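You operate a simulated robot arm through the tools that you are given. There is no shell and no other tool. Be economical: measure what you need, move in short steps, check, and stop when the job is done.

Carry out the task below with a simulated two-armed robot. There is one attempt and no reset: what you move stays moved.

Task
Take the gold square tube and put it on the plywood board on rack 30. Then stack the pale grey box that says "Y25" from the top of the carpeted bench on top of the pale grey box that says "Y57". Then take the green sleeve and leave it on the top of the test bench. Then take the BIG white socket from the top of the carpeted bench and put it on the top of the green-legged bench. Then take the small black ring from the top of the carpeted bench and leave it on the top of the bender bench. Then take the gold cup from the front edge of the bender bench and put it on the top of the grey cabinet. The order counts. Set down upright: white socket.

Only the result counts: the job must be done as asked and must still hold three seconds after the hand-in. Knocking over, shifting, dropping, spilling or breaking anything else fails it.

Robot
Two 6-joint arms with two-finger grippers on one trunk, on a base that drives. Base frame: it is fixed to the floor where the robot stands at the start and does not move with it; the origin is under the middle of the robot, x ahead of it, y to its left, z up. Lengths are in mm, angles in degrees, forces in N, time in s.
The left shoulder is at the start at [30, 178, 1138], the right one opposite. With the tool pointing down near the work surface each hand reaches from about 560 to 760 mm from the robot's upright axis, wherever it stands, measured 20 degrees to its own side. Places, roughly: gold cup (8x8x3 cm) [-2100, 4700, 900]; gold square tube [500, -250, 1250]; green sleeve (3x3x6 cm) [-2100, 2400, 800]; pale grey box [-1750, 3000, 1000]; plywood board on rack 30 [700, -100, 700]; top of the bender bench (20x29 cm) [-2400, 4700, 860]; top of the green-legged bench [600, 1500, 800]; top of the grey cabinet [-600, 4800, 900]; top of the test bench [-3400, 4900, 800]; white socket [-2750, 3000, 750]. Payload 2.54 kg a hand.
Tool frame (each hand has its own): the origin (TCP) lies between the finger pads and is the grasp point; the fingertips stand 30 mm ahead of it; z points along the fingers, y is the line along which they close. The gripper opens to 116 mm. The gripper's body begins 95 mm behind the TCP.
Orientation is told as [roll, pitch, yaw] about the base's x, y, z axes, in that order, counted from this pose: with the fingers straight down and closing along the base's y, the tool's x points along the base's -x, its y along +y and its z along -z.

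Tools
- The arms move only by the tool step_arm. It takes "left_increments", "right_increments" or both (then of equal length, played together; a hand with none holds still); each is a list of rows, each a list of 7 numbers: the shift along the tool's x, y, z in units of 400 mm (1.0 is 400 mm), then the turn, a rotation vector about the tool's x, y, z in units of 90 degrees (1.0 is 90 degrees), then the finger opening in mm, from 0 to 116. In form: [[dx, dy, dz, rx, ry, rz, grip], ...]. A call has 1 to 20 rows; each row is the pose to reach, as a shift and turn from the pose commanded when the call began, along the tool's axes at that moment. A call with a number of a shift or a turn outside -1 to 1 is refused whole. Each row takes 0.2 s and may step no farther than 50 mm and 8.6 degrees from the row before; otherwise, or with a gripper value out of range, the whole call is refused. Where a pose cannot be reached the arm comes as near as it can. A force on the tool above 40 N (or 10 N above the force at the start of the call, whichever is more), or a blocked arm, ends the call early, and 0.2 s more pass. Each finger travels about 153 mm/s and halts on what it meets, pressing with about 45 N; the grip force reading is that of the motor and also rises with nothing between the fingers. The clock runs only during rows and for 0.2 s after the last one: add rows that repeat a pose to give the fingers time. It gives the time, the measured TCP pose, the force on the tool (base axes), the opening and the grip force at its end, in the units of the frame above (readings bear some noise), with the torque about the TCP (base axes, N m) and any sound that the robot's microphone picked up.
- Cameras (640 x 400 px; columns grow to the right, rows downward): "scene" is now at [49.1, 18.4, 1864.7]; the picture's right is [0.22, -0.97, 0.00], its down [-0.70, -0.16, -0.70] and it looks along [0.68, 0.16, -0.72] (base axes); focal length 294 px, centre (320, 200). "left" rides on the left gripper at [69, 15, -122] in its tool frame; the picture's right is [-0.21, 0.98, 0.00], its down [-0.83, -0.18, -0.53] and it looks along [-0.52, -0.11, 0.85] (tool axes); focal length 251 px, centre (320, 200). "right" rides on the right gripper at [69, -15, -122] in its tool frame; the picture's right is [0.21, 0.98, 0.00], its down [-0.83, 0.18, -0.53] and it looks along [-0.52, 0.11, 0.85] (tool axes); focal length 251 px, centre (320, 200). There is no depth. A picture from a camera that has moved, and an enlarged one, comes with that camera's place and axes in the base frame and with its lens.
- get_image(camera): a new picture of that camera. It takes no simulated time.
- slide_trunk(by): slides the trunk up (or, below 0, down) by that many mm; the arms and the scene camera ride with it, the base frame stays. It gives what a move gives, with no picture.
- roll_base(legs): drives the robot by 1 to 6 legs, each [ahead, left, turn to the left] in mm, mm and degrees, along the robot's own axes; the way and the turn of a leg run together, so that a leg with both is an arc; at most 1500 mm and 180 degrees a leg. The arms and the cameras ride along, it lands a little off, and it stops where it bumps. It gives what a move gives.
- pan_tilt(pan, tilt): turns the head with the scene camera to pan (to the left, within 143 degrees either way) and tilt (down, from -29 to 69), counted from straight ahead of the robot. It gives what a move gives.
- inspect(camera, box): a new picture of the part [left, top, right, bottom] of that camera's present view, enlarged. It takes no simulated time.
- finish_job(): hands the job in; it is judged then, once.

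Work in short steps. Places have to be worked out from the pictures, the camera data and where the tool is seen: move nearer, look again, correct. Check each grasp and each placing, and mend what went wrong. You have 186 turns and 174 pictures in all, those below and enlarged ones among them. Open the grippers and draw the arms clear of the work before you hand the job in, unless the task says otherwise.

The tools are called as a command line: name --argument value ..., lists and objects as JSON in quotes. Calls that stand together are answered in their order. step_arm: Moves the arms, as the interface text tells. Its arguments: {"type":"object","properties":{"left_increments":{"type":"array","items":{"type":"array","items":{"type":"number"}}},"right_increments":{"type":"array","items":{"type":"array","items":{"type":"number"}}}},"required":[]} The other tools are called the same way: slide_trunk (by) slides the trunk up or down; roll_base (legs) drives the base; pan_tilt (pan, tilt) turns the head that bears the scene camera; get_image (camera) takes a picture; inspect (camera, box) takes an enlarged picture of a part of a camera's view; finish_job () hands the job in.

At the start:

```text
time: 0.0
left_ee_pos: [340.4, 261.7, 1562.9]
left_tcp_rot: [0.1, -0.2, 0.0]
left_force: [0.9, -0.2, 0.5]
left_moment: [0.01, 0.02, 0.0]
left_finger_gap: 115.8
left_gripper_force: 0.0
right_ee_pos: [296.2, -32.6, 1549.5]
right_tcp_rot: [0.0, 0.0, 0.0]
right_force: [0.1, -0.3, -0.7]
right_moment: [0.02, -0.01, 0.0]
right_finger_gap: 116.1
right_gripper_force: 0.0
trunk travel left (down, up): [-350.0, 190.0]
robot x, y, heading: [2.1, -1.8, -0.2]
head pan, tilt: [12.9, 45.9]
```

scene: 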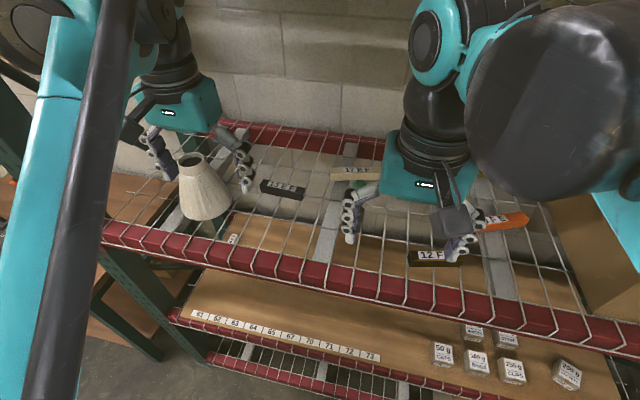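
right: 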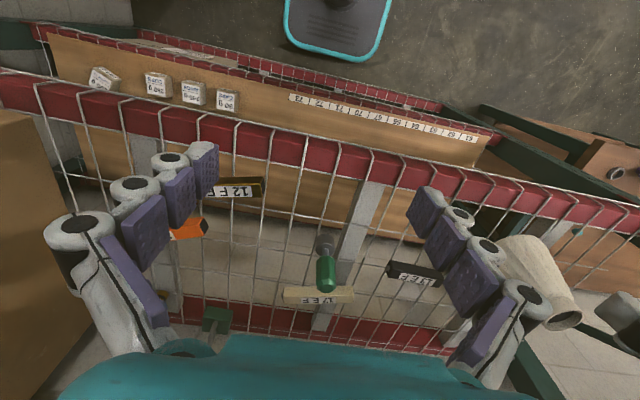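
left: 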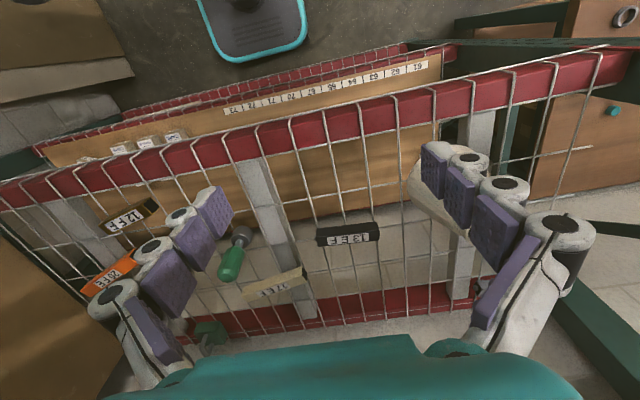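

I start by looking closer at the labelled parts on the wire shelf to find the gold tube.

inspect --camera "scene" --box '[220, 130, 560, 300]'

inspect --camera "right" --box '[140, 140, 460, 340]'

```text
1.88 times, centred on (390, 215) of scene
camera zoom: at [49.1, 18.4, 1864.7], right [0.22, -0.97, 0.0], down [-0.7, -0.16, -0.7], along [0.68, 0.16, -0.72], focal length 553 px, centre (188, 172)
```

zoom: 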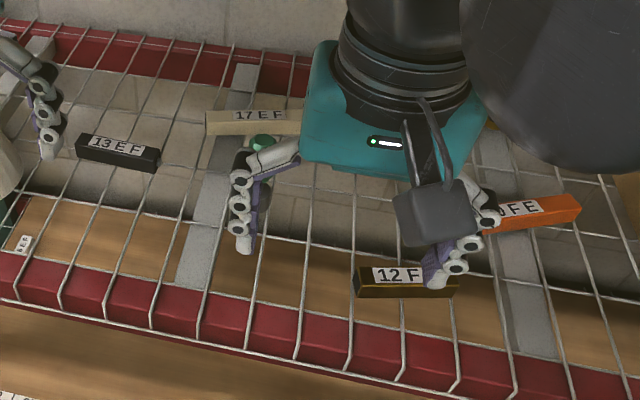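

```text
2.00 times, centred on (300, 240) of right
camera zoom: at [225.5, -48.0, 1670.6], right [-0.21, 0.98, 0.0], down [0.83, 0.18, 0.53], along [0.52, 0.11, -0.85], focal length 503 px, centre (360, 120)
```

zoom: 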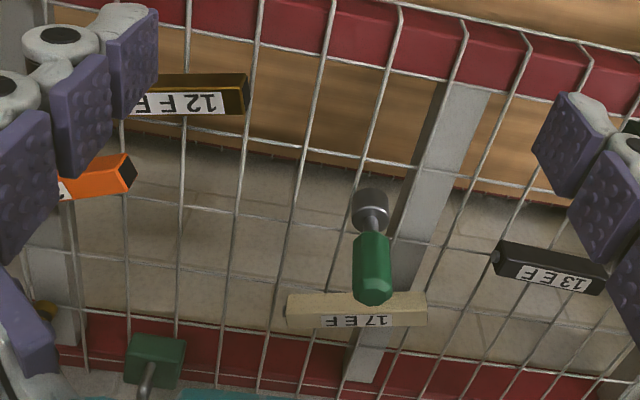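

The "12 F F" bar looks gold/dark and sits at about [490,-160,1250], but something gold also shows behind the right finger. I look through the left camera enlarged.

inspect --camera "left" --box '[60, 170, 320, 370]'

pan_tilt --pan -25 --tilt 45

get_image --camera "scene"

```text
2.00 times, centred on (190, 270) of left
camera zoom: at [271.7, 276.4, 1684.9], right [0.21, 0.98, 0.0], down [0.83, -0.18, 0.53], along [0.52, -0.11, -0.85], focal length 503 px, centre (580, 60)
```

zoom: 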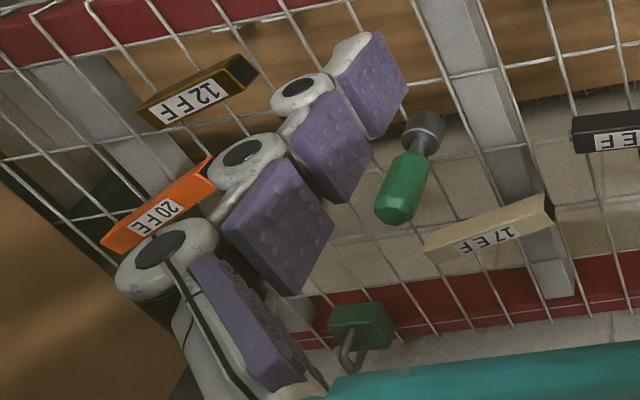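

```text
time: 1.0
left_ee_pos: [340.6, 260.8, 1563.3]
left_tcp_rot: [0.2, -0.2, 0.0]
left_force: [-0.9, -0.6, -0.1]
left_moment: [-0.01, 0.0, 0.0]
left_finger_gap: 116.0
left_gripper_force: 0.1
right_ee_pos: [295.8, -33.6, 1549.5]
right_tcp_rot: [0.0, 0.0, 0.0]
right_force: [0.4, 0.4, 0.8]
right_moment: [-0.03, -0.01, 0.02]
right_finger_gap: 115.8
right_gripper_force: 0.1
trunk travel left (down, up): [-350.0, 190.0]
robot x, y, heading: [-0.9, 3.0, -0.0]
head pan, tilt: [-25.0, 45.0]
```

```text
167 pictures are left
camera scene: at [44.3, -33.9, 1866.0], right [-0.42, -0.91, 0.0], down [-0.64, 0.3, -0.71], along [0.64, -0.3, -0.71], focal length 294 px, centre (320, 200)
```

scene: 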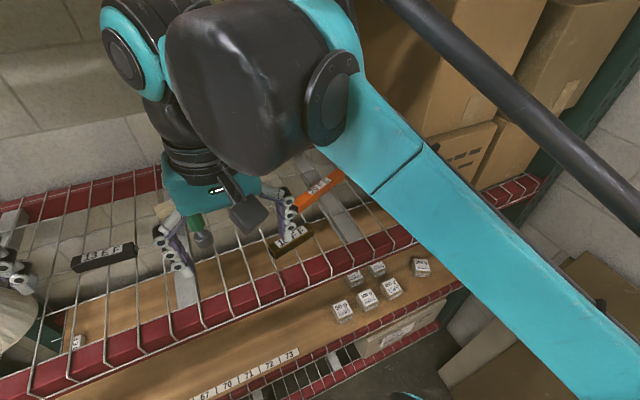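

The 12 F F bar is the gold tube, about 130 mm long, its axis near [0.22,-0.97]. I'll back the base up 130 mm and raise the trunk for a comfortable reach.

roll_base --legs '[[-130, 40, 0]]'

slide_trunk --by 120

step_arm --right_increments '[[0, 0, 0, 0, 0, -0.09, 116], [0, 0, 0, 0, 0, -0.18, 116], [0, 0, 0, 0, 0, -0.27, 116], [0, 0, 0, 0, 0, -0.36, 116], [0, 0, 0, 0, 0, -0.45, 116], [0, 0, 0, 0, 0, -0.54, 116], [0, 0, 0, 0, 0, -0.63, 116], [0, 0, 0, 0, 0, -0.72, 116], [0, 0, 0, 0, 0, -0.81, 116], [0, 0, 0, 0, 0, -0.9, 116], [0, 0, 0, 0, 0, -0.95, 116], [0, 0, 0, 0, 0, -0.95, 116]]'

get_image --camera "scene"

```text
time: 2.4
left_ee_pos: [212.9, 300.1, 1563.1]
left_tcp_rot: [0.2, -0.1, 0.0]
left_force: [0.7, 0.4, 0.3]
left_moment: [-0.01, 0.03, 0.02]
left_finger_gap: 115.9
left_gripper_force: 0.0
right_ee_pos: [167.1, 7.0, 1548.9]
right_tcp_rot: [-0.1, 0.0, 0.0]
right_force: [0.0, 0.2, 0.3]
right_moment: [-0.03, 0.02, -0.01]
right_finger_gap: 116.2
right_gripper_force: 0.1
trunk travel left (down, up): [-350.0, 190.0]
robot x, y, heading: [-131.4, 38.1, -0.0]
head pan, tilt: [-25.0, 45.0]
```

```text
time: 3.9
left_ee_pos: [212.5, 302.0, 1681.3]
left_tcp_rot: [0.1, -0.1, 0.2]
left_force: [0.0, -0.6, 0.3]
left_moment: [0.01, 0.0, -0.01]
left_finger_gap: 115.9
left_gripper_force: 0.2
right_ee_pos: [166.2, 5.5, 1668.7]
right_tcp_rot: [-0.1, -0.1, 0.1]
right_force: [0.0, 0.3, -0.2]
right_moment: [0.0, 0.0, -0.02]
right_finger_gap: 116.0
right_gripper_force: 0.0
trunk travel left (down, up): [-470.0, 70.0]
robot x, y, heading: [-133.4, 38.2, -0.2]
head pan, tilt: [-25.0, 45.0]
```

```text
time: 6.5
left_ee_pos: [210.7, 301.7, 1682.7]
left_tcp_rot: [0.2, -0.2, 0.1]
left_force: [-0.1, 0.3, 0.1]
left_moment: [-0.02, 0.0, 0.01]
left_finger_gap: 115.8
left_gripper_force: 0.0
right_ee_pos: [167.1, 7.0, 1670.4]
right_tcp_rot: [0.0, -0.1, 85.5]
right_force: [-1.7, -0.3, 0.6]
right_moment: [0.03, 0.04, 0.0]
right_finger_gap: 115.8
right_gripper_force: 0.0
trunk travel left (down, up): [-470.0, 70.0]
robot x, y, heading: [-129.8, 34.1, 0.0]
head pan, tilt: [-25.0, 45.0]
```

```text
166 pictures are left
camera scene: at [-85.2, 5.3, 1986.0], right [-0.42, -0.91, 0.0], down [-0.64, 0.3, -0.71], along [0.64, -0.3, -0.71], focal length 294 px, centre (320, 200)
```

scene: 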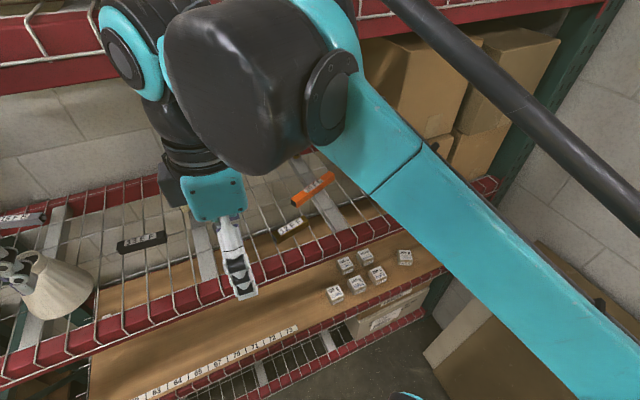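

Clear view now; I lower the hand in front of the rack while tilting 30° and turning to the tube's line, then move it over the tube at a safe height.

step_arm --right_increments '[[0, 0, 0.1, -0.008, -0.055, -0.032, 116], [0, 0, 0.2, -0.017, -0.11, -0.063, 116], [0, 0, 0.3, -0.025, -0.165, -0.095, 116], [0, 0, 0.4, -0.034, -0.22, -0.127, 116], [0, 0, 0.5, -0.042, -0.275, -0.158, 116], [0, 0, 0.6, -0.051, -0.33, -0.19, 116], [0.035, -0.084, 0.6, -0.051, -0.33, -0.19, 116], [0.07, -0.168, 0.6, -0.051, -0.33, -0.19, 116], [0.105, -0.252, 0.6, -0.051, -0.33, -0.19, 116], [0.14, -0.336, 0.6, -0.051, -0.33, -0.19, 116], [0.175, -0.42, 0.6, -0.051, -0.33, -0.19, 116], [0.21, -0.504, 0.6, -0.051, -0.33, -0.19, 116]]'

get_image --camera "scene"

get_image --camera "right"

```text
time: 9.1
left_ee_pos: [215.1, 299.8, 1682.5]
left_tcp_rot: [0.2, 0.1, 0.0]
left_force: [-0.1, 0.2, -0.5]
left_moment: [0.04, 0.07, 0.05]
left_finger_gap: 116.0
left_gripper_force: 0.0
right_ee_pos: [364.8, -95.7, 1428.2]
right_tcp_rot: [0.1, -30.0, 102.9]
right_force: [0.6, -0.3, -0.5]
right_moment: [0.02, 0.03, 0.01]
right_finger_gap: 116.0
right_gripper_force: 0.0
trunk travel left (down, up): [-470.0, 70.0]
robot x, y, heading: [-129.5, 41.7, -0.1]
head pan, tilt: [-25.0, 45.0]
```

```text
165 pictures are left
camera scene: at [-82.4, 4.3, 1985.9], right [-0.42, -0.91, 0.0], down [-0.64, 0.3, -0.71], along [0.64, -0.3, -0.71], focal length 294 px, centre (320, 200)
```

scene: 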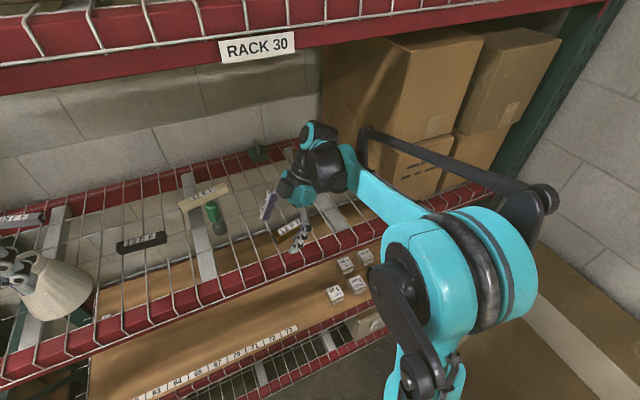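

```text
164 pictures are left
camera right: at [404.5, -209.4, 1498.9], right [-0.91, -0.4, -0.11], down [-0.28, 0.4, 0.88], along [-0.31, 0.83, -0.47], focal length 251 px, centre (320, 200)
```

right: 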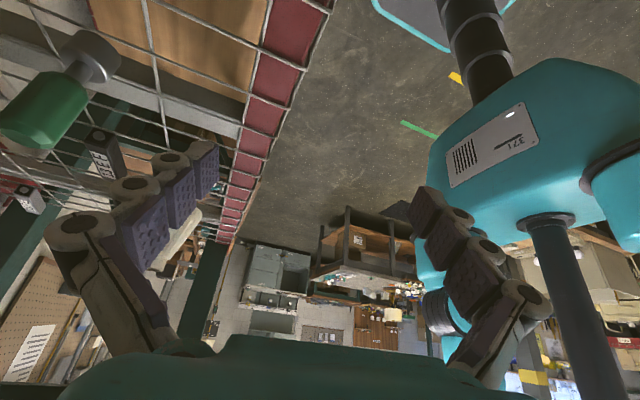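

The tilted pose is reachable. I zoom on the tube to refine its position.

inspect --camera "scene" --box '[240, 170, 360, 270]'

```text
4.00 times, centred on (300, 220) of scene
camera zoom: at [-82.4, 4.3, 1985.9], right [-0.42, -0.91, 0.0], down [-0.64, 0.3, -0.71], along [0.64, -0.3, -0.71], focal length 1176 px, centre (400, 120)
```

zoom: 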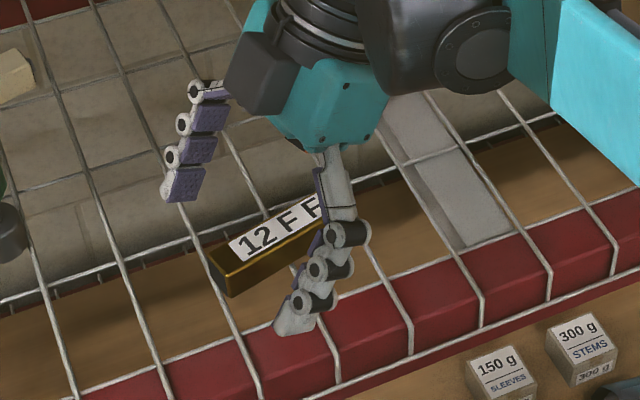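

Tube centre ≈ [497,-168], top around z 1265. I move the open fingers above it at z≈1330 to check from the hand and head cameras.

step_arm --right_increments '[[0.067, -0.055, 0.018, 0, 0, 0, 116], [0.134, -0.111, 0.036, 0, 0, 0, 116], [0.2, -0.166, 0.054, 0, 0, 0, 116], [0.267, -0.222, 0.072, 0, 0, 0, 116], [0.334, -0.277, 0.0905, 0, 0, 0, 116], [0.334, -0.277, 0.0905, 0, 0, 0, 116]]'

inspect --camera "scene" --box '[240, 150, 400, 270]'

get_image --camera "right"

```text
time: 10.4
left_ee_pos: [208.5, 301.1, 1683.0]
left_tcp_rot: [0.0, -0.2, 0.0]
left_force: [-0.1, 0.4, -0.3]
left_moment: [-0.03, -0.06, -0.02]
left_finger_gap: 116.0
left_gripper_force: 0.1
right_ee_pos: [490.2, -164.0, 1332.8]
right_tcp_rot: [0.0, -29.9, 103.0]
right_force: [0.3, 0.0, 1.1]
right_moment: [-0.01, -0.08, -0.01]
right_finger_gap: 116.1
right_gripper_force: 0.2
trunk travel left (down, up): [-470.0, 70.0]
robot x, y, heading: [-128.4, 38.3, 0.1]
head pan, tilt: [-25.0, 45.0]
```

```text
3.33 times, centred on (320, 210) of scene
camera zoom: at [-87.2, 6.2, 1986.1], right [-0.42, -0.91, 0.0], down [-0.64, 0.3, -0.71], along [0.64, -0.3, -0.71], focal length 980 px, centre (320, 167)
```

zoom: 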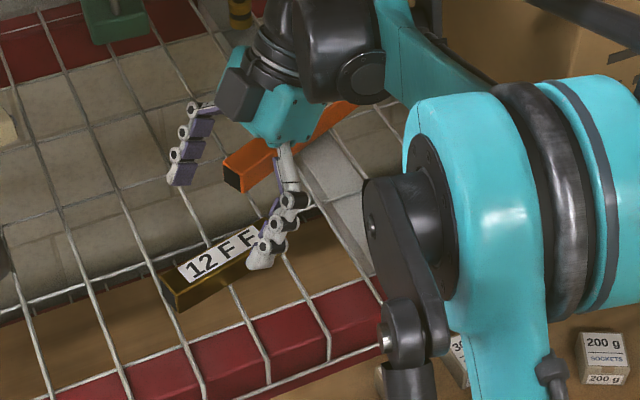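

```text
161 pictures are left
camera right: at [530.2, -277.5, 1402.7], right [-0.91, -0.4, -0.11], down [-0.28, 0.4, 0.87], along [-0.31, 0.83, -0.47], focal length 251 px, centre (320, 200)
```

right: 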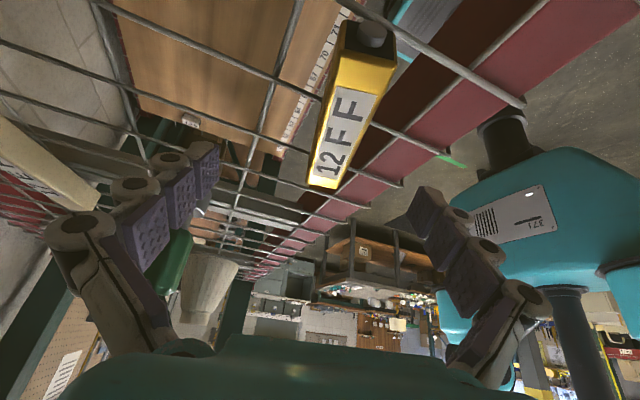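

Two views agree: the tube runs from [466,-103] to [494,-216], top at z≈1290. I descend to z≈1297 centred on it and close.

step_arm --right_increments '[[0.016, 0.022, 0.04, 0, 0, 0, 116], [0.032, 0.022, 0.0855, 0, 0, 0, 116], [0.032, 0.022, 0.0855, 0, 0, 0, 116], [0.032, 0.022, 0.0855, 0, 0, 0, 60], [0.032, 0.022, 0.0855, 0, 0, 0, 20], [0.032, 0.022, 0.0855, 0, 0, 0, 15], [0.032, 0.022, 0.0855, 0, 0, 0, 15]]'

inspect --camera "scene" --box '[240, 150, 400, 270]'

get_image --camera "right"

```text
time: 12.1
left_ee_pos: [211.7, 300.5, 1683.3]
left_tcp_rot: [0.2, -0.1, 0.0]
left_force: [0.0, 0.3, 0.3]
left_moment: [0.0, -0.02, -0.01]
left_finger_gap: 116.0
left_gripper_force: 0.0
right_ee_pos: [481.3, -159.7, 1295.8]
right_tcp_rot: [-0.1, -30.0, 103.1]
right_force: [-1.0, 0.5, 1.3]
right_moment: [0.07, 0.08, 0.06]
right_finger_gap: 29.0
right_gripper_force: 44.6
trunk travel left (down, up): [-470.0, 70.0]
robot x, y, heading: [-132.8, 42.0, -0.4]
head pan, tilt: [-25.0, 45.0]
```

```text
3.33 times, centred on (320, 210) of scene
camera zoom: at [-85.3, 5.2, 1986.0], right [-0.42, -0.91, 0.0], down [-0.64, 0.3, -0.71], along [0.64, -0.3, -0.71], focal length 980 px, centre (320, 167)
```

zoom: 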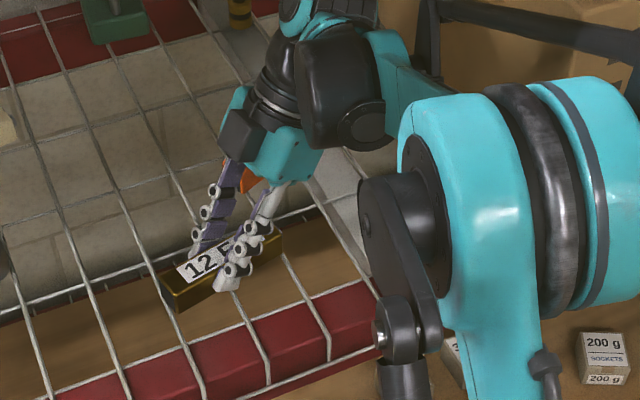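

```text
159 pictures are left
camera right: at [521.1, -274.2, 1366.0], right [-0.91, -0.4, -0.11], down [-0.28, 0.4, 0.87], along [-0.31, 0.83, -0.47], focal length 251 px, centre (320, 200)
```

right: 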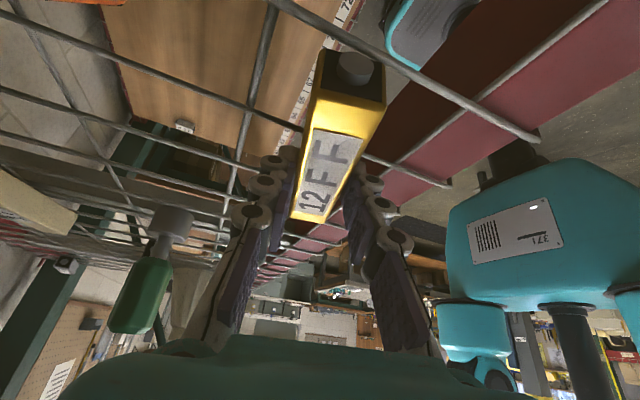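

Gripped at 29 mm. I lift 100 mm and draw back out of the rack.

step_arm --right_increments '[[-0.042, 0, -0.072, 0, 0, 0, 15], [-0.083, 0, -0.144, 0, 0, 0, 15], [-0.125, 0, -0.2165, 0, 0, 0, 15], [-0.143, 0.091, -0.206, 0, 0, 0, 15], [-0.162, 0.183, -0.195, 0, 0, 0, 15], [-0.18, 0.274, -0.185, 0, 0, 0, 15], [-0.198, 0.365, -0.174, 0, 0, 0, 15], [-0.216, 0.456, -0.164, 0, 0, 0, 15], [-0.235, 0.548, -0.153, 0, 0, 0, 15], [-0.253, 0.639, -0.143, 0, 0, 0, 15], [-0.271, 0.73, -0.132, 0, 0, 0, 15]]'

get_image --camera "scene"

get_image --camera "left"

```text
time: 14.4
left_ee_pos: [208.0, 302.2, 1683.7]
left_tcp_rot: [0.1, -0.3, 0.0]
left_force: [-0.3, 0.0, -0.2]
left_moment: [-0.02, -0.05, -0.05]
left_finger_gap: 116.1
left_gripper_force: 0.0
right_ee_pos: [178.7, -159.9, 1396.1]
right_tcp_rot: [0.0, -29.8, 102.9]
right_force: [-1.6, 0.3, -0.9]
right_moment: [0.02, -0.03, -0.01]
right_finger_gap: 28.8
right_gripper_force: 45.0
trunk travel left (down, up): [-470.0, 70.0]
robot x, y, heading: [-125.6, 37.0, 0.1]
head pan, tilt: [-25.0, 45.0]
```

```text
158 pictures are left
camera scene: at [-88.1, 6.0, 1986.1], right [-0.42, -0.91, 0.0], down [-0.64, 0.3, -0.71], along [0.64, -0.3, -0.71], focal length 294 px, centre (320, 200)
```

scene: 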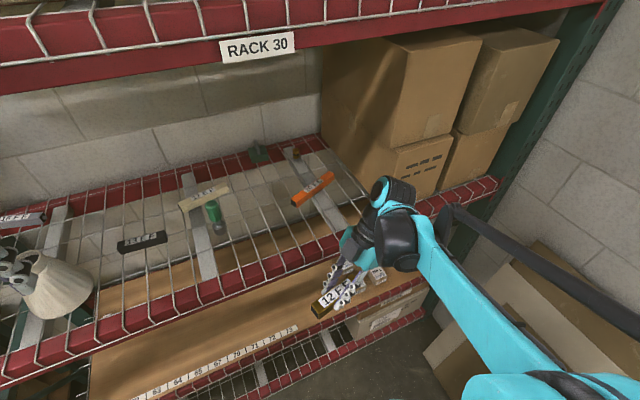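

```text
157 pictures are left
camera left: at [139.9, 316.2, 1805.2], right [0.21, 0.98, 0.0], down [0.82, -0.18, 0.54], along [0.52, -0.11, -0.84], focal length 251 px, centre (320, 200)
```

left: 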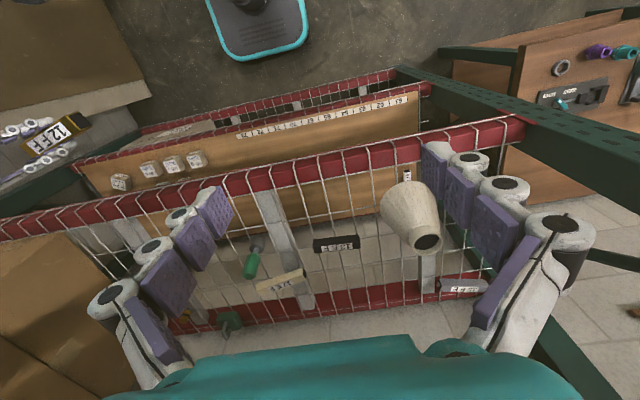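

The tube is held well. I lower the trunk 370 mm and swing the hand to point forward (tube along x), still in front of the rack.

slide_trunk --by -370

step_arm --right_increments '[[0, 0, 0, 0.044, 0, 0.076, 15], [0, 0, 0, 0.088, 0, 0.152, 15], [0, 0, 0, 0.132, 0, 0.229, 15], [0, 0, 0, 0.176, 0, 0.305, 15], [0, 0, 0, 0.22, 0, 0.381, 15], [0, 0, 0, 0.264, 0, 0.457, 15], [0, 0, 0, 0.308, 0, 0.534, 15], [0, 0, 0, 0.352, 0, 0.61, 15], [0, 0, 0, 0.396, 0, 0.686, 15], [0, 0, 0, 0.44, 0, 0.762, 15], [0, 0, 0, 0.484, 0, 0.839, 15], [0, 0, 0, 0.528, 0, 0.915, 15], [0, 0, 0, 0.572, 0, 0.991, 15], [0, 0, 0, 0.572, 0, 0.991, 15]]'

pan_tilt --pan -10 --tilt 45

get_image --camera "scene"

get_image --camera "right"

```text
time: 18.0
left_ee_pos: [210.9, 300.3, 1313.4]
left_tcp_rot: [0.1, -0.2, 0.0]
left_force: [0.1, -0.1, -0.7]
left_moment: [0.01, 0.01, -0.02]
left_finger_gap: 116.0
left_gripper_force: 0.1
right_ee_pos: [180.8, -160.4, 1026.0]
right_tcp_rot: [0.0, -29.9, 103.0]
right_force: [-0.3, 0.1, -0.9]
right_moment: [0.01, -0.01, -0.02]
right_finger_gap: 28.8
right_gripper_force: 44.8
trunk travel left (down, up): [-100.0, 440.0]
robot x, y, heading: [-131.9, 37.1, 0.2]
head pan, tilt: [-25.0, 45.0]
```

```text
time: 21.0
left_ee_pos: [210.3, 300.8, 1311.0]
left_tcp_rot: [0.1, -0.2, 0.1]
left_force: [0.1, 0.1, 0.3]
left_moment: [0.03, 0.0, -0.03]
left_finger_gap: 116.1
left_gripper_force: 0.0
right_ee_pos: [179.8, -160.4, 1025.5]
right_tcp_rot: [-0.1, -30.1, -0.1]
right_force: [-0.8, 0.1, -1.6]
right_moment: [-0.02, 0.01, 0.02]
right_finger_gap: 28.9
right_gripper_force: 45.2
trunk travel left (down, up): [-100.0, 440.0]
robot x, y, heading: [-131.8, 35.7, 0.0]
head pan, tilt: [-25.0, 45.0]
```

```text
time: 21.8
left_ee_pos: [211.4, 302.1, 1311.8]
left_tcp_rot: [0.2, -0.1, 0.0]
left_force: [0.4, -0.2, 0.3]
left_moment: [-0.03, 0.0, 0.0]
left_finger_gap: 115.8
left_gripper_force: 0.0
right_ee_pos: [180.4, -160.3, 1024.0]
right_tcp_rot: [-0.2, -30.1, 0.0]
right_force: [-0.5, 0.4, 0.2]
right_moment: [0.0, -0.02, -0.01]
right_finger_gap: 29.1
right_gripper_force: 44.7
trunk travel left (down, up): [-100.0, 440.0]
robot x, y, heading: [-130.9, 39.1, -0.2]
head pan, tilt: [-10.0, 45.0]
```

```text
156 pictures are left
camera scene: at [-78.8, 25.5, 1616.0], right [-0.17, -0.98, 0.0], down [-0.7, 0.12, -0.71], along [0.7, -0.12, -0.71], focal length 294 px, centre (320, 200)
```

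scene: 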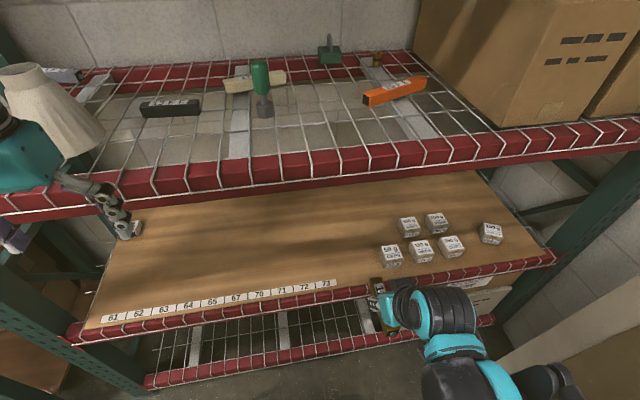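

```text
155 pictures are left
camera right: at [58.6, -174.6, 1096.4], right [-0.19, 0.98, -0.11], down [0.45, 0.18, 0.88], along [0.87, 0.11, -0.47], focal length 251 px, centre (320, 200)
```

right: 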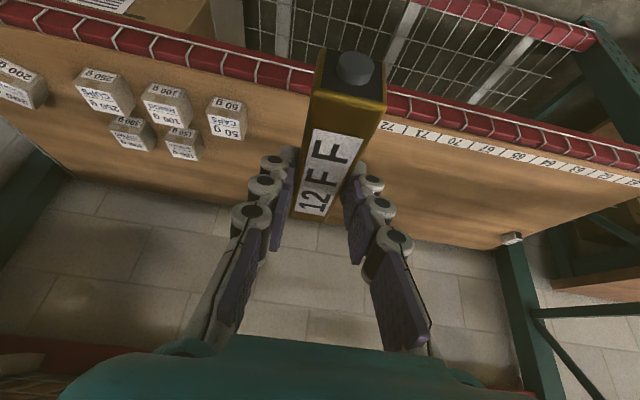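

Triangulating the tape gives the board top at z≈690, front ≈x 410; the area at y≈-70 is free. I bring the tube over the board at z≈790.

step_arm --right_increments '[[0.018, 0.045, 0.091, 0, 0, 0, 15], [0.036, 0.09, 0.182, 0, 0, 0, 15], [0.053, 0.135, 0.272, 0, 0, 0, 15], [0.071, 0.18, 0.363, 0, 0, 0, 15], [0.089, 0.225, 0.454, 0, 0, 0, 15], [0.011, 0.225, 0.528, 0, 0, 0, 15], [-0.067, 0.225, 0.601, 0, 0, 0, 15], [-0.144, 0.225, 0.675, 0, 0, 0, 15], [-0.222, 0.225, 0.749, 0, 0, 0, 15], [-0.3, 0.225, 0.822, 0, 0, 0, 15], [-0.3775, 0.225, 0.896, 0, 0, 0, 15], [-0.3775, 0.225, 0.896, 0, 0, 0, 15]]'

get_image --camera "scene"

get_image --camera "right"

```text
time: 24.4
left_ee_pos: [212.0, 300.6, 1313.5]
left_tcp_rot: [0.2, -0.1, 0.0]
left_force: [-0.5, -0.2, -0.8]
left_moment: [-0.02, -0.05, 0.01]
left_finger_gap: 116.0
left_gripper_force: 0.0
right_ee_pos: [489.8, -70.3, 789.7]
right_tcp_rot: [-0.1, -30.0, 0.0]
right_force: [0.3, -0.5, -0.1]
right_moment: [-0.01, -0.01, 0.0]
right_finger_gap: 28.8
right_gripper_force: 45.5
right hand out of reach, approached as far as the arm can: row 5, 6, 7, 8
trunk travel left (down, up): [-100.0, 440.0]
robot x, y, heading: [-126.0, 39.6, -0.1]
head pan, tilt: [-10.0, 45.0]
```

```text
154 pictures are left
camera scene: at [-79.5, 25.5, 1616.0], right [-0.17, -0.98, 0.0], down [-0.7, 0.12, -0.71], along [0.7, -0.12, -0.71], focal length 294 px, centre (320, 200)
```

scene: 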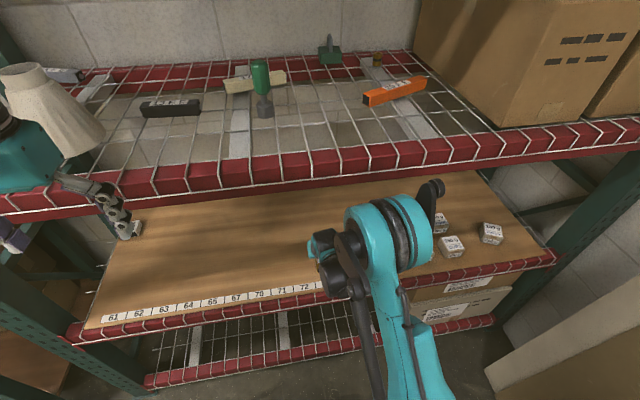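

```text
153 pictures are left
camera right: at [367.8, -84.5, 860.7], right [-0.19, 0.98, -0.11], down [0.45, 0.18, 0.88], along [0.87, 0.11, -0.47], focal length 251 px, centre (320, 200)
```

right: 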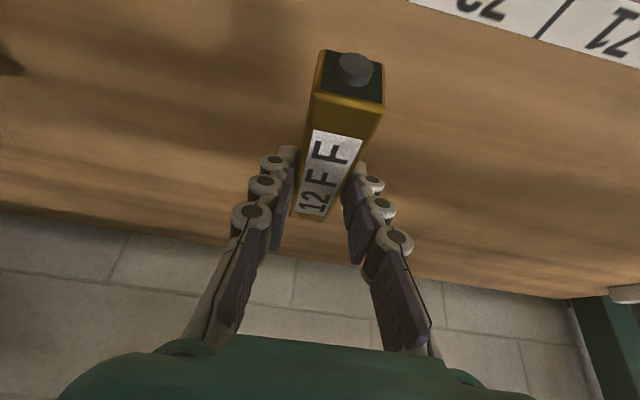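

Good clearance. I lower toward the board, the last part slowly.

step_arm --right_increments '[[0.025, 0, 0.0433, 0, 0, 0, 15], [0.05, 0, 0.0866, 0, 0, 0, 15], [0.069, 0, 0.119, 0, 0, 0, 15], [0.074, 0, 0.128, 0, 0, 0, 15], [0.077, 0, 0.134, 0, 0, 0, 15], [0.077, 0, 0.134, 0, 0, 0, 15]]'

get_image --camera "right"

```text
time: 25.3
left_ee_pos: [209.2, 301.9, 1313.5]
left_tcp_rot: [0.1, -0.2, 0.1]
left_force: [-0.2, -1.0, 0.6]
left_moment: [0.03, -0.01, -0.03]
left_finger_gap: 115.9
left_gripper_force: 0.1
right_ee_pos: [490.1, -70.5, 738.1]
right_tcp_rot: [-0.1, -30.6, 0.0]
right_force: [-7.5, -0.2, 29.8]
right_moment: [0.09, 0.69, 0.02]
right_finger_gap: 28.8
right_gripper_force: 45.1
trunk travel left (down, up): [-100.0, 440.0]
robot x, y, heading: [-128.9, 36.6, -0.0]
head pan, tilt: [-10.0, 45.0]
stopped in row 4 (right hand): the force on the tool passed its limit at 50 N (the readings are from after the stop); the commanded pose is now the measured one
```

```text
152 pictures are left
camera right: at [367.6, -85.0, 808.1], right [-0.18, 0.98, -0.11], down [0.44, 0.18, 0.88], along [0.88, 0.11, -0.46], focal length 251 px, centre (320, 200)
```

right: 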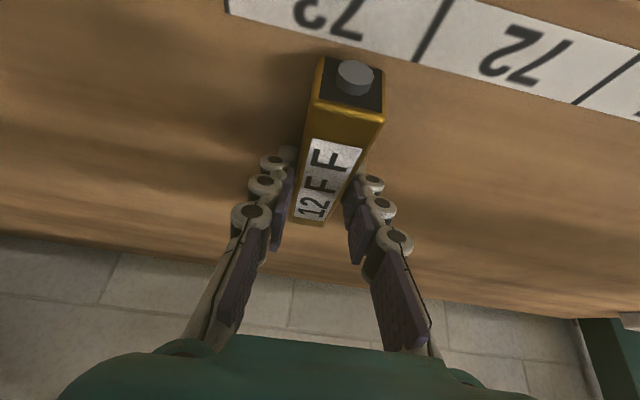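

The tube has touched the board (30 N upward). I open the fingers and back off along the tool.

step_arm --right_increments '[[0, 0, 0, 0, 0, 0, 45], [0, 0, 0, 0, 0, 0, 60], [0, 0, 0, 0, 0, 0, 60], [0, 0, -0.1, 0, 0, 0, 60], [0, 0, -0.2, 0, 0, 0, 60], [0, 0, -0.3, 0, 0, 0, 60]]'

get_image --camera "right"

```text
time: 26.7
left_ee_pos: [209.8, 301.5, 1313.1]
left_tcp_rot: [0.2, -0.1, 0.0]
left_force: [-0.4, 0.7, -0.5]
left_moment: [-0.02, -0.07, 0.03]
left_finger_gap: 115.9
left_gripper_force: 0.0
right_ee_pos: [429.9, -71.5, 840.9]
right_tcp_rot: [-0.1, -30.5, 0.1]
right_force: [-0.5, 0.5, 0.2]
right_moment: [0.0, -0.01, 0.03]
right_finger_gap: 59.9
right_gripper_force: 0.1
trunk travel left (down, up): [-100.0, 440.0]
robot x, y, heading: [-130.6, 38.6, -0.2]
head pan, tilt: [-10.0, 45.0]
```

```text
151 pictures are left
camera right: at [307.3, -85.8, 910.6], right [-0.18, 0.98, -0.11], down [0.44, 0.18, 0.88], along [0.88, 0.11, -0.46], focal length 251 px, centre (320, 200)
```

right: 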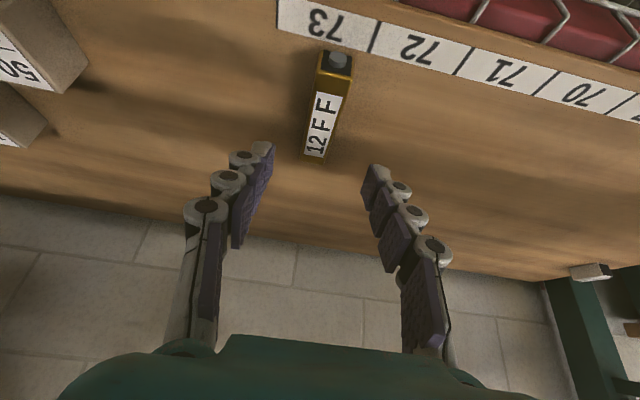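

The tube rests flat on the board. I draw the right arm out and back, then look around.

step_arm --right_increments '[[0.072, 0, -0.042, 0, 0, 0, 60], [0.144, 0, -0.084, 0, 0, 0, 60], [0.216, 0, -0.125, 0, 0, 0, 60], [0.221, -0.05, -0.224, 0, 0, 0, 60], [0.226, -0.1, -0.323, 0, 0, 0, 60], [0.231, -0.15, -0.422, 0, 0, 0, 60], [0.237, -0.2, -0.521, 0, 0, 0, 60], [0.242, -0.2, -0.62, 0, 0, 0, 60], [0.248, -0.2, -0.72, 0, 0, 0, 60]]'

roll_base --legs '[[-500, 0, 0]]'

pan_tilt --pan 50 --tilt 15

get_image --camera "scene"

pan_tilt --pan 125 --tilt 15

get_image --camera "scene"

```text
time: 28.7
left_ee_pos: [210.6, 301.8, 1313.0]
left_tcp_rot: [0.3, -0.1, -0.1]
left_force: [-0.6, -0.9, -0.4]
left_moment: [-0.01, -0.04, 0.01]
left_finger_gap: 115.9
left_gripper_force: 0.0
right_ee_pos: [198.6, -150.2, 1038.7]
right_tcp_rot: [-0.1, -30.5, 0.0]
right_force: [-0.6, 0.4, 0.9]
right_moment: [0.02, 0.0, -0.03]
right_finger_gap: 59.9
right_gripper_force: 0.1
right hand out of reach, approached as far as the arm can: row 3
trunk travel left (down, up): [-100.0, 440.0]
robot x, y, heading: [-126.6, 38.9, 0.1]
head pan, tilt: [-10.0, 45.0]
```

```text
time: 31.7
left_ee_pos: [-292.5, 301.6, 1313.7]
left_tcp_rot: [0.2, 0.0, 0.2]
left_force: [-0.3, 0.2, 0.1]
left_moment: [0.0, -0.03, -0.01]
left_finger_gap: 116.0
left_gripper_force: 0.0
right_ee_pos: [-301.9, -150.3, 1038.6]
right_tcp_rot: [-0.1, -30.6, 0.2]
right_force: [-0.5, 1.0, -0.6]
right_moment: [0.0, 0.01, -0.01]
right_finger_gap: 60.3
right_gripper_force: 0.0
trunk travel left (down, up): [-100.0, 440.0]
robot x, y, heading: [-627.8, 37.3, 0.0]
head pan, tilt: [-10.0, 45.0]
```

```text
time: 33.0
left_ee_pos: [-290.9, 301.1, 1312.8]
left_tcp_rot: [0.2, -0.1, 0.2]
left_force: [-0.7, 0.1, 0.5]
left_moment: [-0.01, 0.04, -0.01]
left_finger_gap: 116.0
left_gripper_force: 0.1
right_ee_pos: [-300.8, -151.2, 1037.7]
right_tcp_rot: [-0.1, -30.4, 0.2]
right_force: [0.2, -0.1, -0.2]
right_moment: [0.02, -0.01, -0.02]
right_finger_gap: 60.0
right_gripper_force: 0.0
trunk travel left (down, up): [-100.0, 440.0]
robot x, y, heading: [-634.4, 39.7, -0.2]
head pan, tilt: [50.0, 15.0]
```

```text
150 pictures are left
camera scene: at [-600.6, 110.8, 1662.8], right [0.77, -0.64, 0.0], down [-0.17, -0.2, -0.97], along [0.62, 0.74, -0.26], focal length 294 px, centre (320, 200)
```

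scene: 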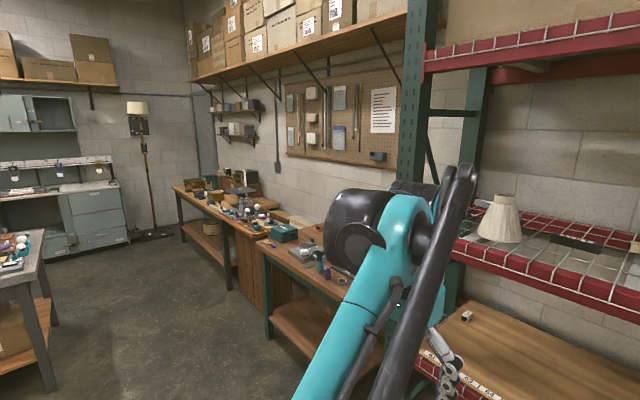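

```text
time: 34.4
left_ee_pos: [-290.7, 301.6, 1312.3]
left_tcp_rot: [0.2, -0.1, 0.1]
left_force: [0.2, -0.7, -0.1]
left_moment: [0.02, -0.03, -0.01]
left_finger_gap: 115.8
left_gripper_force: 0.0
right_ee_pos: [-302.0, -151.0, 1037.9]
right_tcp_rot: [-0.1, -30.5, 0.3]
right_force: [-0.1, 0.2, 0.0]
right_moment: [0.0, -0.01, 0.01]
right_finger_gap: 59.9
right_gripper_force: 0.1
trunk travel left (down, up): [-100.0, 440.0]
robot x, y, heading: [-628.6, 38.2, 0.1]
head pan, tilt: [125.0, 15.0]
```

```text
149 pictures are left
camera scene: at [-714.2, 115.7, 1662.8], right [0.82, 0.57, 0.0], down [0.15, -0.21, -0.97], along [-0.56, 0.79, -0.26], focal length 294 px, centre (320, 200)
```

scene: 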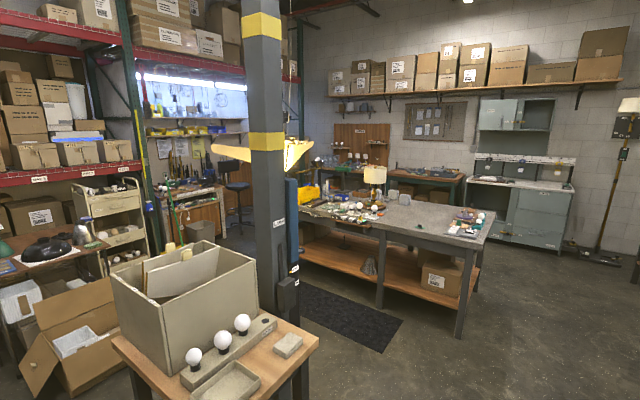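

I'll turn to face +y, drive up to about y=1600, raise the trunk to nominal and look at the grey bench.

roll_base --legs '[[0, 0, 90], [1500, 0, 0]]'

slide_trunk --by 250

pan_tilt --pan 35 --tilt 25

get_image --camera "scene"

pan_tilt --pan 85 --tilt 25

get_image --camera "scene"

```text
time: 36.6
left_ee_pos: [-487.5, 445.6, 1312.1]
left_tcp_rot: [-0.1, -0.2, 30.8]
left_force: [-0.7, 1.1, 0.3]
left_moment: [-0.04, -0.14, 0.02]
left_finger_gap: 116.0
left_gripper_force: 0.0
right_ee_pos: [-262.5, 51.2, 1039.3]
right_tcp_rot: [-0.3, -30.5, 31.0]
right_force: [-1.5, 0.3, 0.8]
right_moment: [-0.02, -0.03, -0.03]
right_finger_gap: 59.9
right_gripper_force: 0.1
trunk travel left (down, up): [-100.0, 440.0]
robot x, y, heading: [-639.2, 43.4, 31.0]
head pan, tilt: [125.0, 15.0]
stopped in leg 1: the robot was blocked; the commanded pose is now the measured one
```

```text
time: 39.2
left_ee_pos: [-481.5, 443.5, 1562.4]
left_tcp_rot: [0.1, -0.1, 31.0]
left_force: [-0.4, 0.1, -0.2]
left_moment: [-0.02, -0.02, 0.0]
left_finger_gap: 115.8
left_gripper_force: 0.0
right_ee_pos: [-259.2, 50.6, 1288.3]
right_tcp_rot: [-0.1, -30.5, 31.1]
right_force: [-0.4, -0.1, 0.0]
right_moment: [-0.01, -0.03, -0.01]
right_finger_gap: 60.1
right_gripper_force: 0.1
trunk travel left (down, up): [-350.0, 190.0]
robot x, y, heading: [-641.5, 47.4, 30.9]
head pan, tilt: [125.0, 15.0]
```

```text
time: 40.8
left_ee_pos: [-482.2, 443.9, 1562.1]
left_tcp_rot: [0.1, 0.0, 30.9]
left_force: [1.3, -0.5, 0.0]
left_moment: [-0.02, -0.02, -0.04]
left_finger_gap: 116.1
left_gripper_force: 0.1
right_ee_pos: [-259.8, 50.5, 1288.9]
right_tcp_rot: [-0.1, -30.4, 31.1]
right_force: [0.5, 0.2, 1.2]
right_moment: [-0.01, 0.0, -0.04]
right_finger_gap: 60.1
right_gripper_force: 0.2
trunk travel left (down, up): [-350.0, 190.0]
robot x, y, heading: [-637.4, 41.6, 31.1]
head pan, tilt: [35.0, 25.0]
```

```text
148 pictures are left
camera scene: at [-627.9, 113.1, 1896.6], right [0.91, -0.41, 0.0], down [-0.17, -0.39, -0.91], along [0.37, 0.83, -0.42], focal length 294 px, centre (320, 200)
```

scene: 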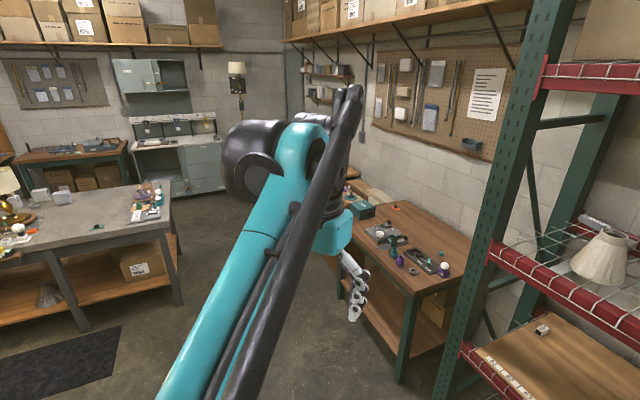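

```text
time: 42.0
left_ee_pos: [-483.3, 444.6, 1562.2]
left_tcp_rot: [0.1, -0.1, 30.9]
left_force: [0.1, -0.1, 0.0]
left_moment: [0.0, 0.03, 0.0]
left_finger_gap: 115.8
left_gripper_force: 0.1
right_ee_pos: [-259.4, 51.0, 1288.0]
right_tcp_rot: [-0.1, -30.3, 31.2]
right_force: [-1.0, -0.7, -0.5]
right_moment: [-0.02, -0.02, 0.01]
right_finger_gap: 60.0
right_gripper_force: 0.0
trunk travel left (down, up): [-350.0, 190.0]
robot x, y, heading: [-640.8, 44.0, 31.1]
head pan, tilt: [85.0, 25.0]
```

```text
147 pictures are left
camera scene: at [-705.6, 111.8, 1896.6], right [0.9, 0.44, 0.0], down [0.18, -0.38, -0.91], along [-0.4, 0.82, -0.42], focal length 294 px, centre (320, 200)
```

scene: 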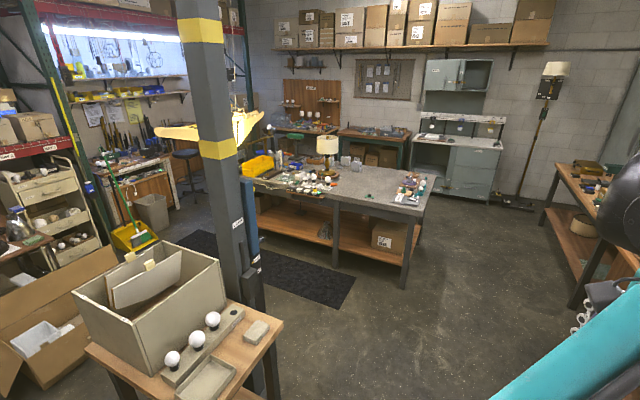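

The turn was blocked by something; I look behind the robot on both sides.

pan_tilt --pan -135 --tilt 45

get_image --camera "scene"

pan_tilt --pan 135 --tilt 50

get_image --camera "scene"

```text
time: 45.2
left_ee_pos: [-481.6, 444.0, 1564.1]
left_tcp_rot: [0.1, -0.1, 30.9]
left_force: [0.0, 0.8, -0.5]
left_moment: [-0.03, 0.01, 0.06]
left_finger_gap: 116.3
left_gripper_force: 0.0
right_ee_pos: [-260.2, 50.1, 1288.6]
right_tcp_rot: [-0.1, -30.4, 31.1]
right_force: [-0.2, 0.6, -0.2]
right_moment: [-0.01, -0.01, 0.01]
right_finger_gap: 60.1
right_gripper_force: 0.1
trunk travel left (down, up): [-350.0, 190.0]
robot x, y, heading: [-640.1, 45.8, 31.0]
head pan, tilt: [-135.0, 45.0]
```

```text
146 pictures are left
camera scene: at [-685.0, -50.0, 1866.0], right [-0.97, 0.24, 0.0], down [0.17, 0.69, -0.71], along [-0.17, -0.69, -0.71], focal length 294 px, centre (320, 200)
```

scene: 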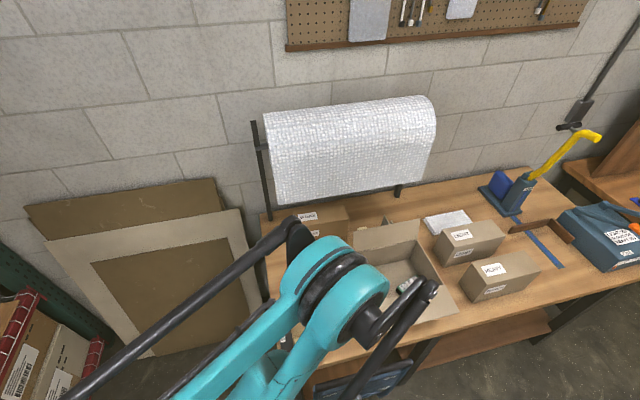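

```text
time: 48.9
left_ee_pos: [-483.9, 445.2, 1562.1]
left_tcp_rot: [0.1, -0.1, 30.9]
left_force: [0.1, -0.2, -0.6]
left_moment: [0.01, -0.02, 0.01]
left_finger_gap: 116.0
left_gripper_force: 0.1
right_ee_pos: [-260.2, 50.6, 1286.5]
right_tcp_rot: [-0.1, -30.4, 31.0]
right_force: [-0.6, 0.4, 0.1]
right_moment: [0.02, 0.01, 0.03]
right_finger_gap: 59.7
right_gripper_force: 0.0
trunk travel left (down, up): [-350.0, 190.0]
robot x, y, heading: [-642.5, 42.0, 30.9]
head pan, tilt: [135.0, 50.0]
```

```text
145 pictures are left
camera scene: at [-740.0, 47.6, 1859.1], right [0.24, 0.97, 0.0], down [0.74, -0.19, -0.64], along [-0.62, 0.16, -0.77], focal length 294 px, centre (320, 200)
```

scene: 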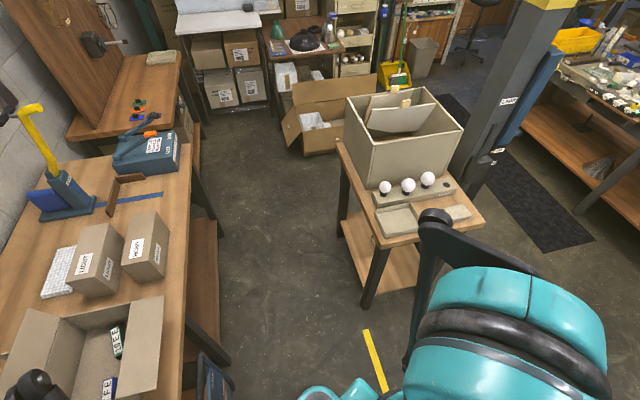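

The base corner most likely met the packing bench front behind (bench edge y≈-330). Nothing looks displaced. I move away from it (+y, slightly +x) before turning.

roll_base --legs '[[343, 377, 0], [0, 0, 59]]'

pan_tilt --pan 30 --tilt 30

get_image --camera "scene"

```text
time: 54.5
left_ee_pos: [-802.3, 883.3, 1562.5]
left_tcp_rot: [0.1, -0.1, 89.8]
left_force: [0.3, 0.2, 0.4]
left_moment: [0.04, 0.01, -0.02]
left_finger_gap: 116.0
left_gripper_force: 0.0
right_ee_pos: [-351.6, 872.2, 1288.1]
right_tcp_rot: [-0.2, -30.3, 90.0]
right_force: [-0.5, -0.7, -0.2]
right_moment: [0.0, 0.0, -0.02]
right_finger_gap: 59.9
right_gripper_force: 0.0
trunk travel left (down, up): [-350.0, 190.0]
robot x, y, heading: [-544.1, 543.3, 89.8]
head pan, tilt: [135.0, 50.0]
```

```text
time: 56.3
left_ee_pos: [-801.4, 884.7, 1562.8]
left_tcp_rot: [0.2, -0.1, 89.8]
left_force: [0.3, -0.4, 0.0]
left_moment: [-0.02, 0.02, 0.03]
left_finger_gap: 115.9
left_gripper_force: 0.0
right_ee_pos: [-351.6, 871.9, 1287.8]
right_tcp_rot: [0.0, -30.5, 90.0]
right_force: [-0.2, 0.2, -0.6]
right_moment: [-0.03, 0.02, 0.01]
right_finger_gap: 59.7
right_gripper_force: 0.2
trunk travel left (down, up): [-350.0, 190.0]
robot x, y, heading: [-537.8, 543.2, 90.1]
head pan, tilt: [30.0, 30.0]
```

```text
144 pictures are left
camera scene: at [-586.9, 591.4, 1888.6], right [0.87, 0.5, 0.0], down [0.25, -0.43, -0.87], along [-0.43, 0.75, -0.5], focal length 294 px, centre (320, 200)
```

scene: 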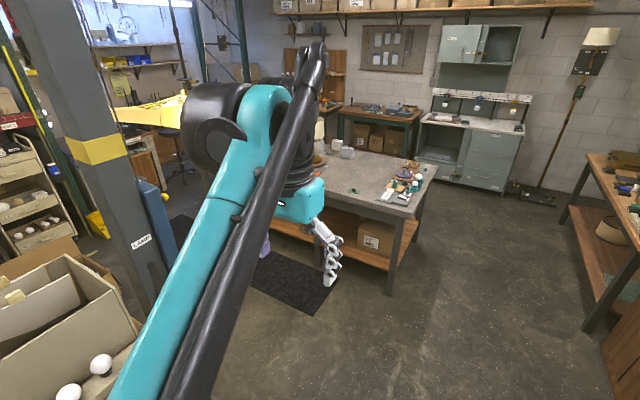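

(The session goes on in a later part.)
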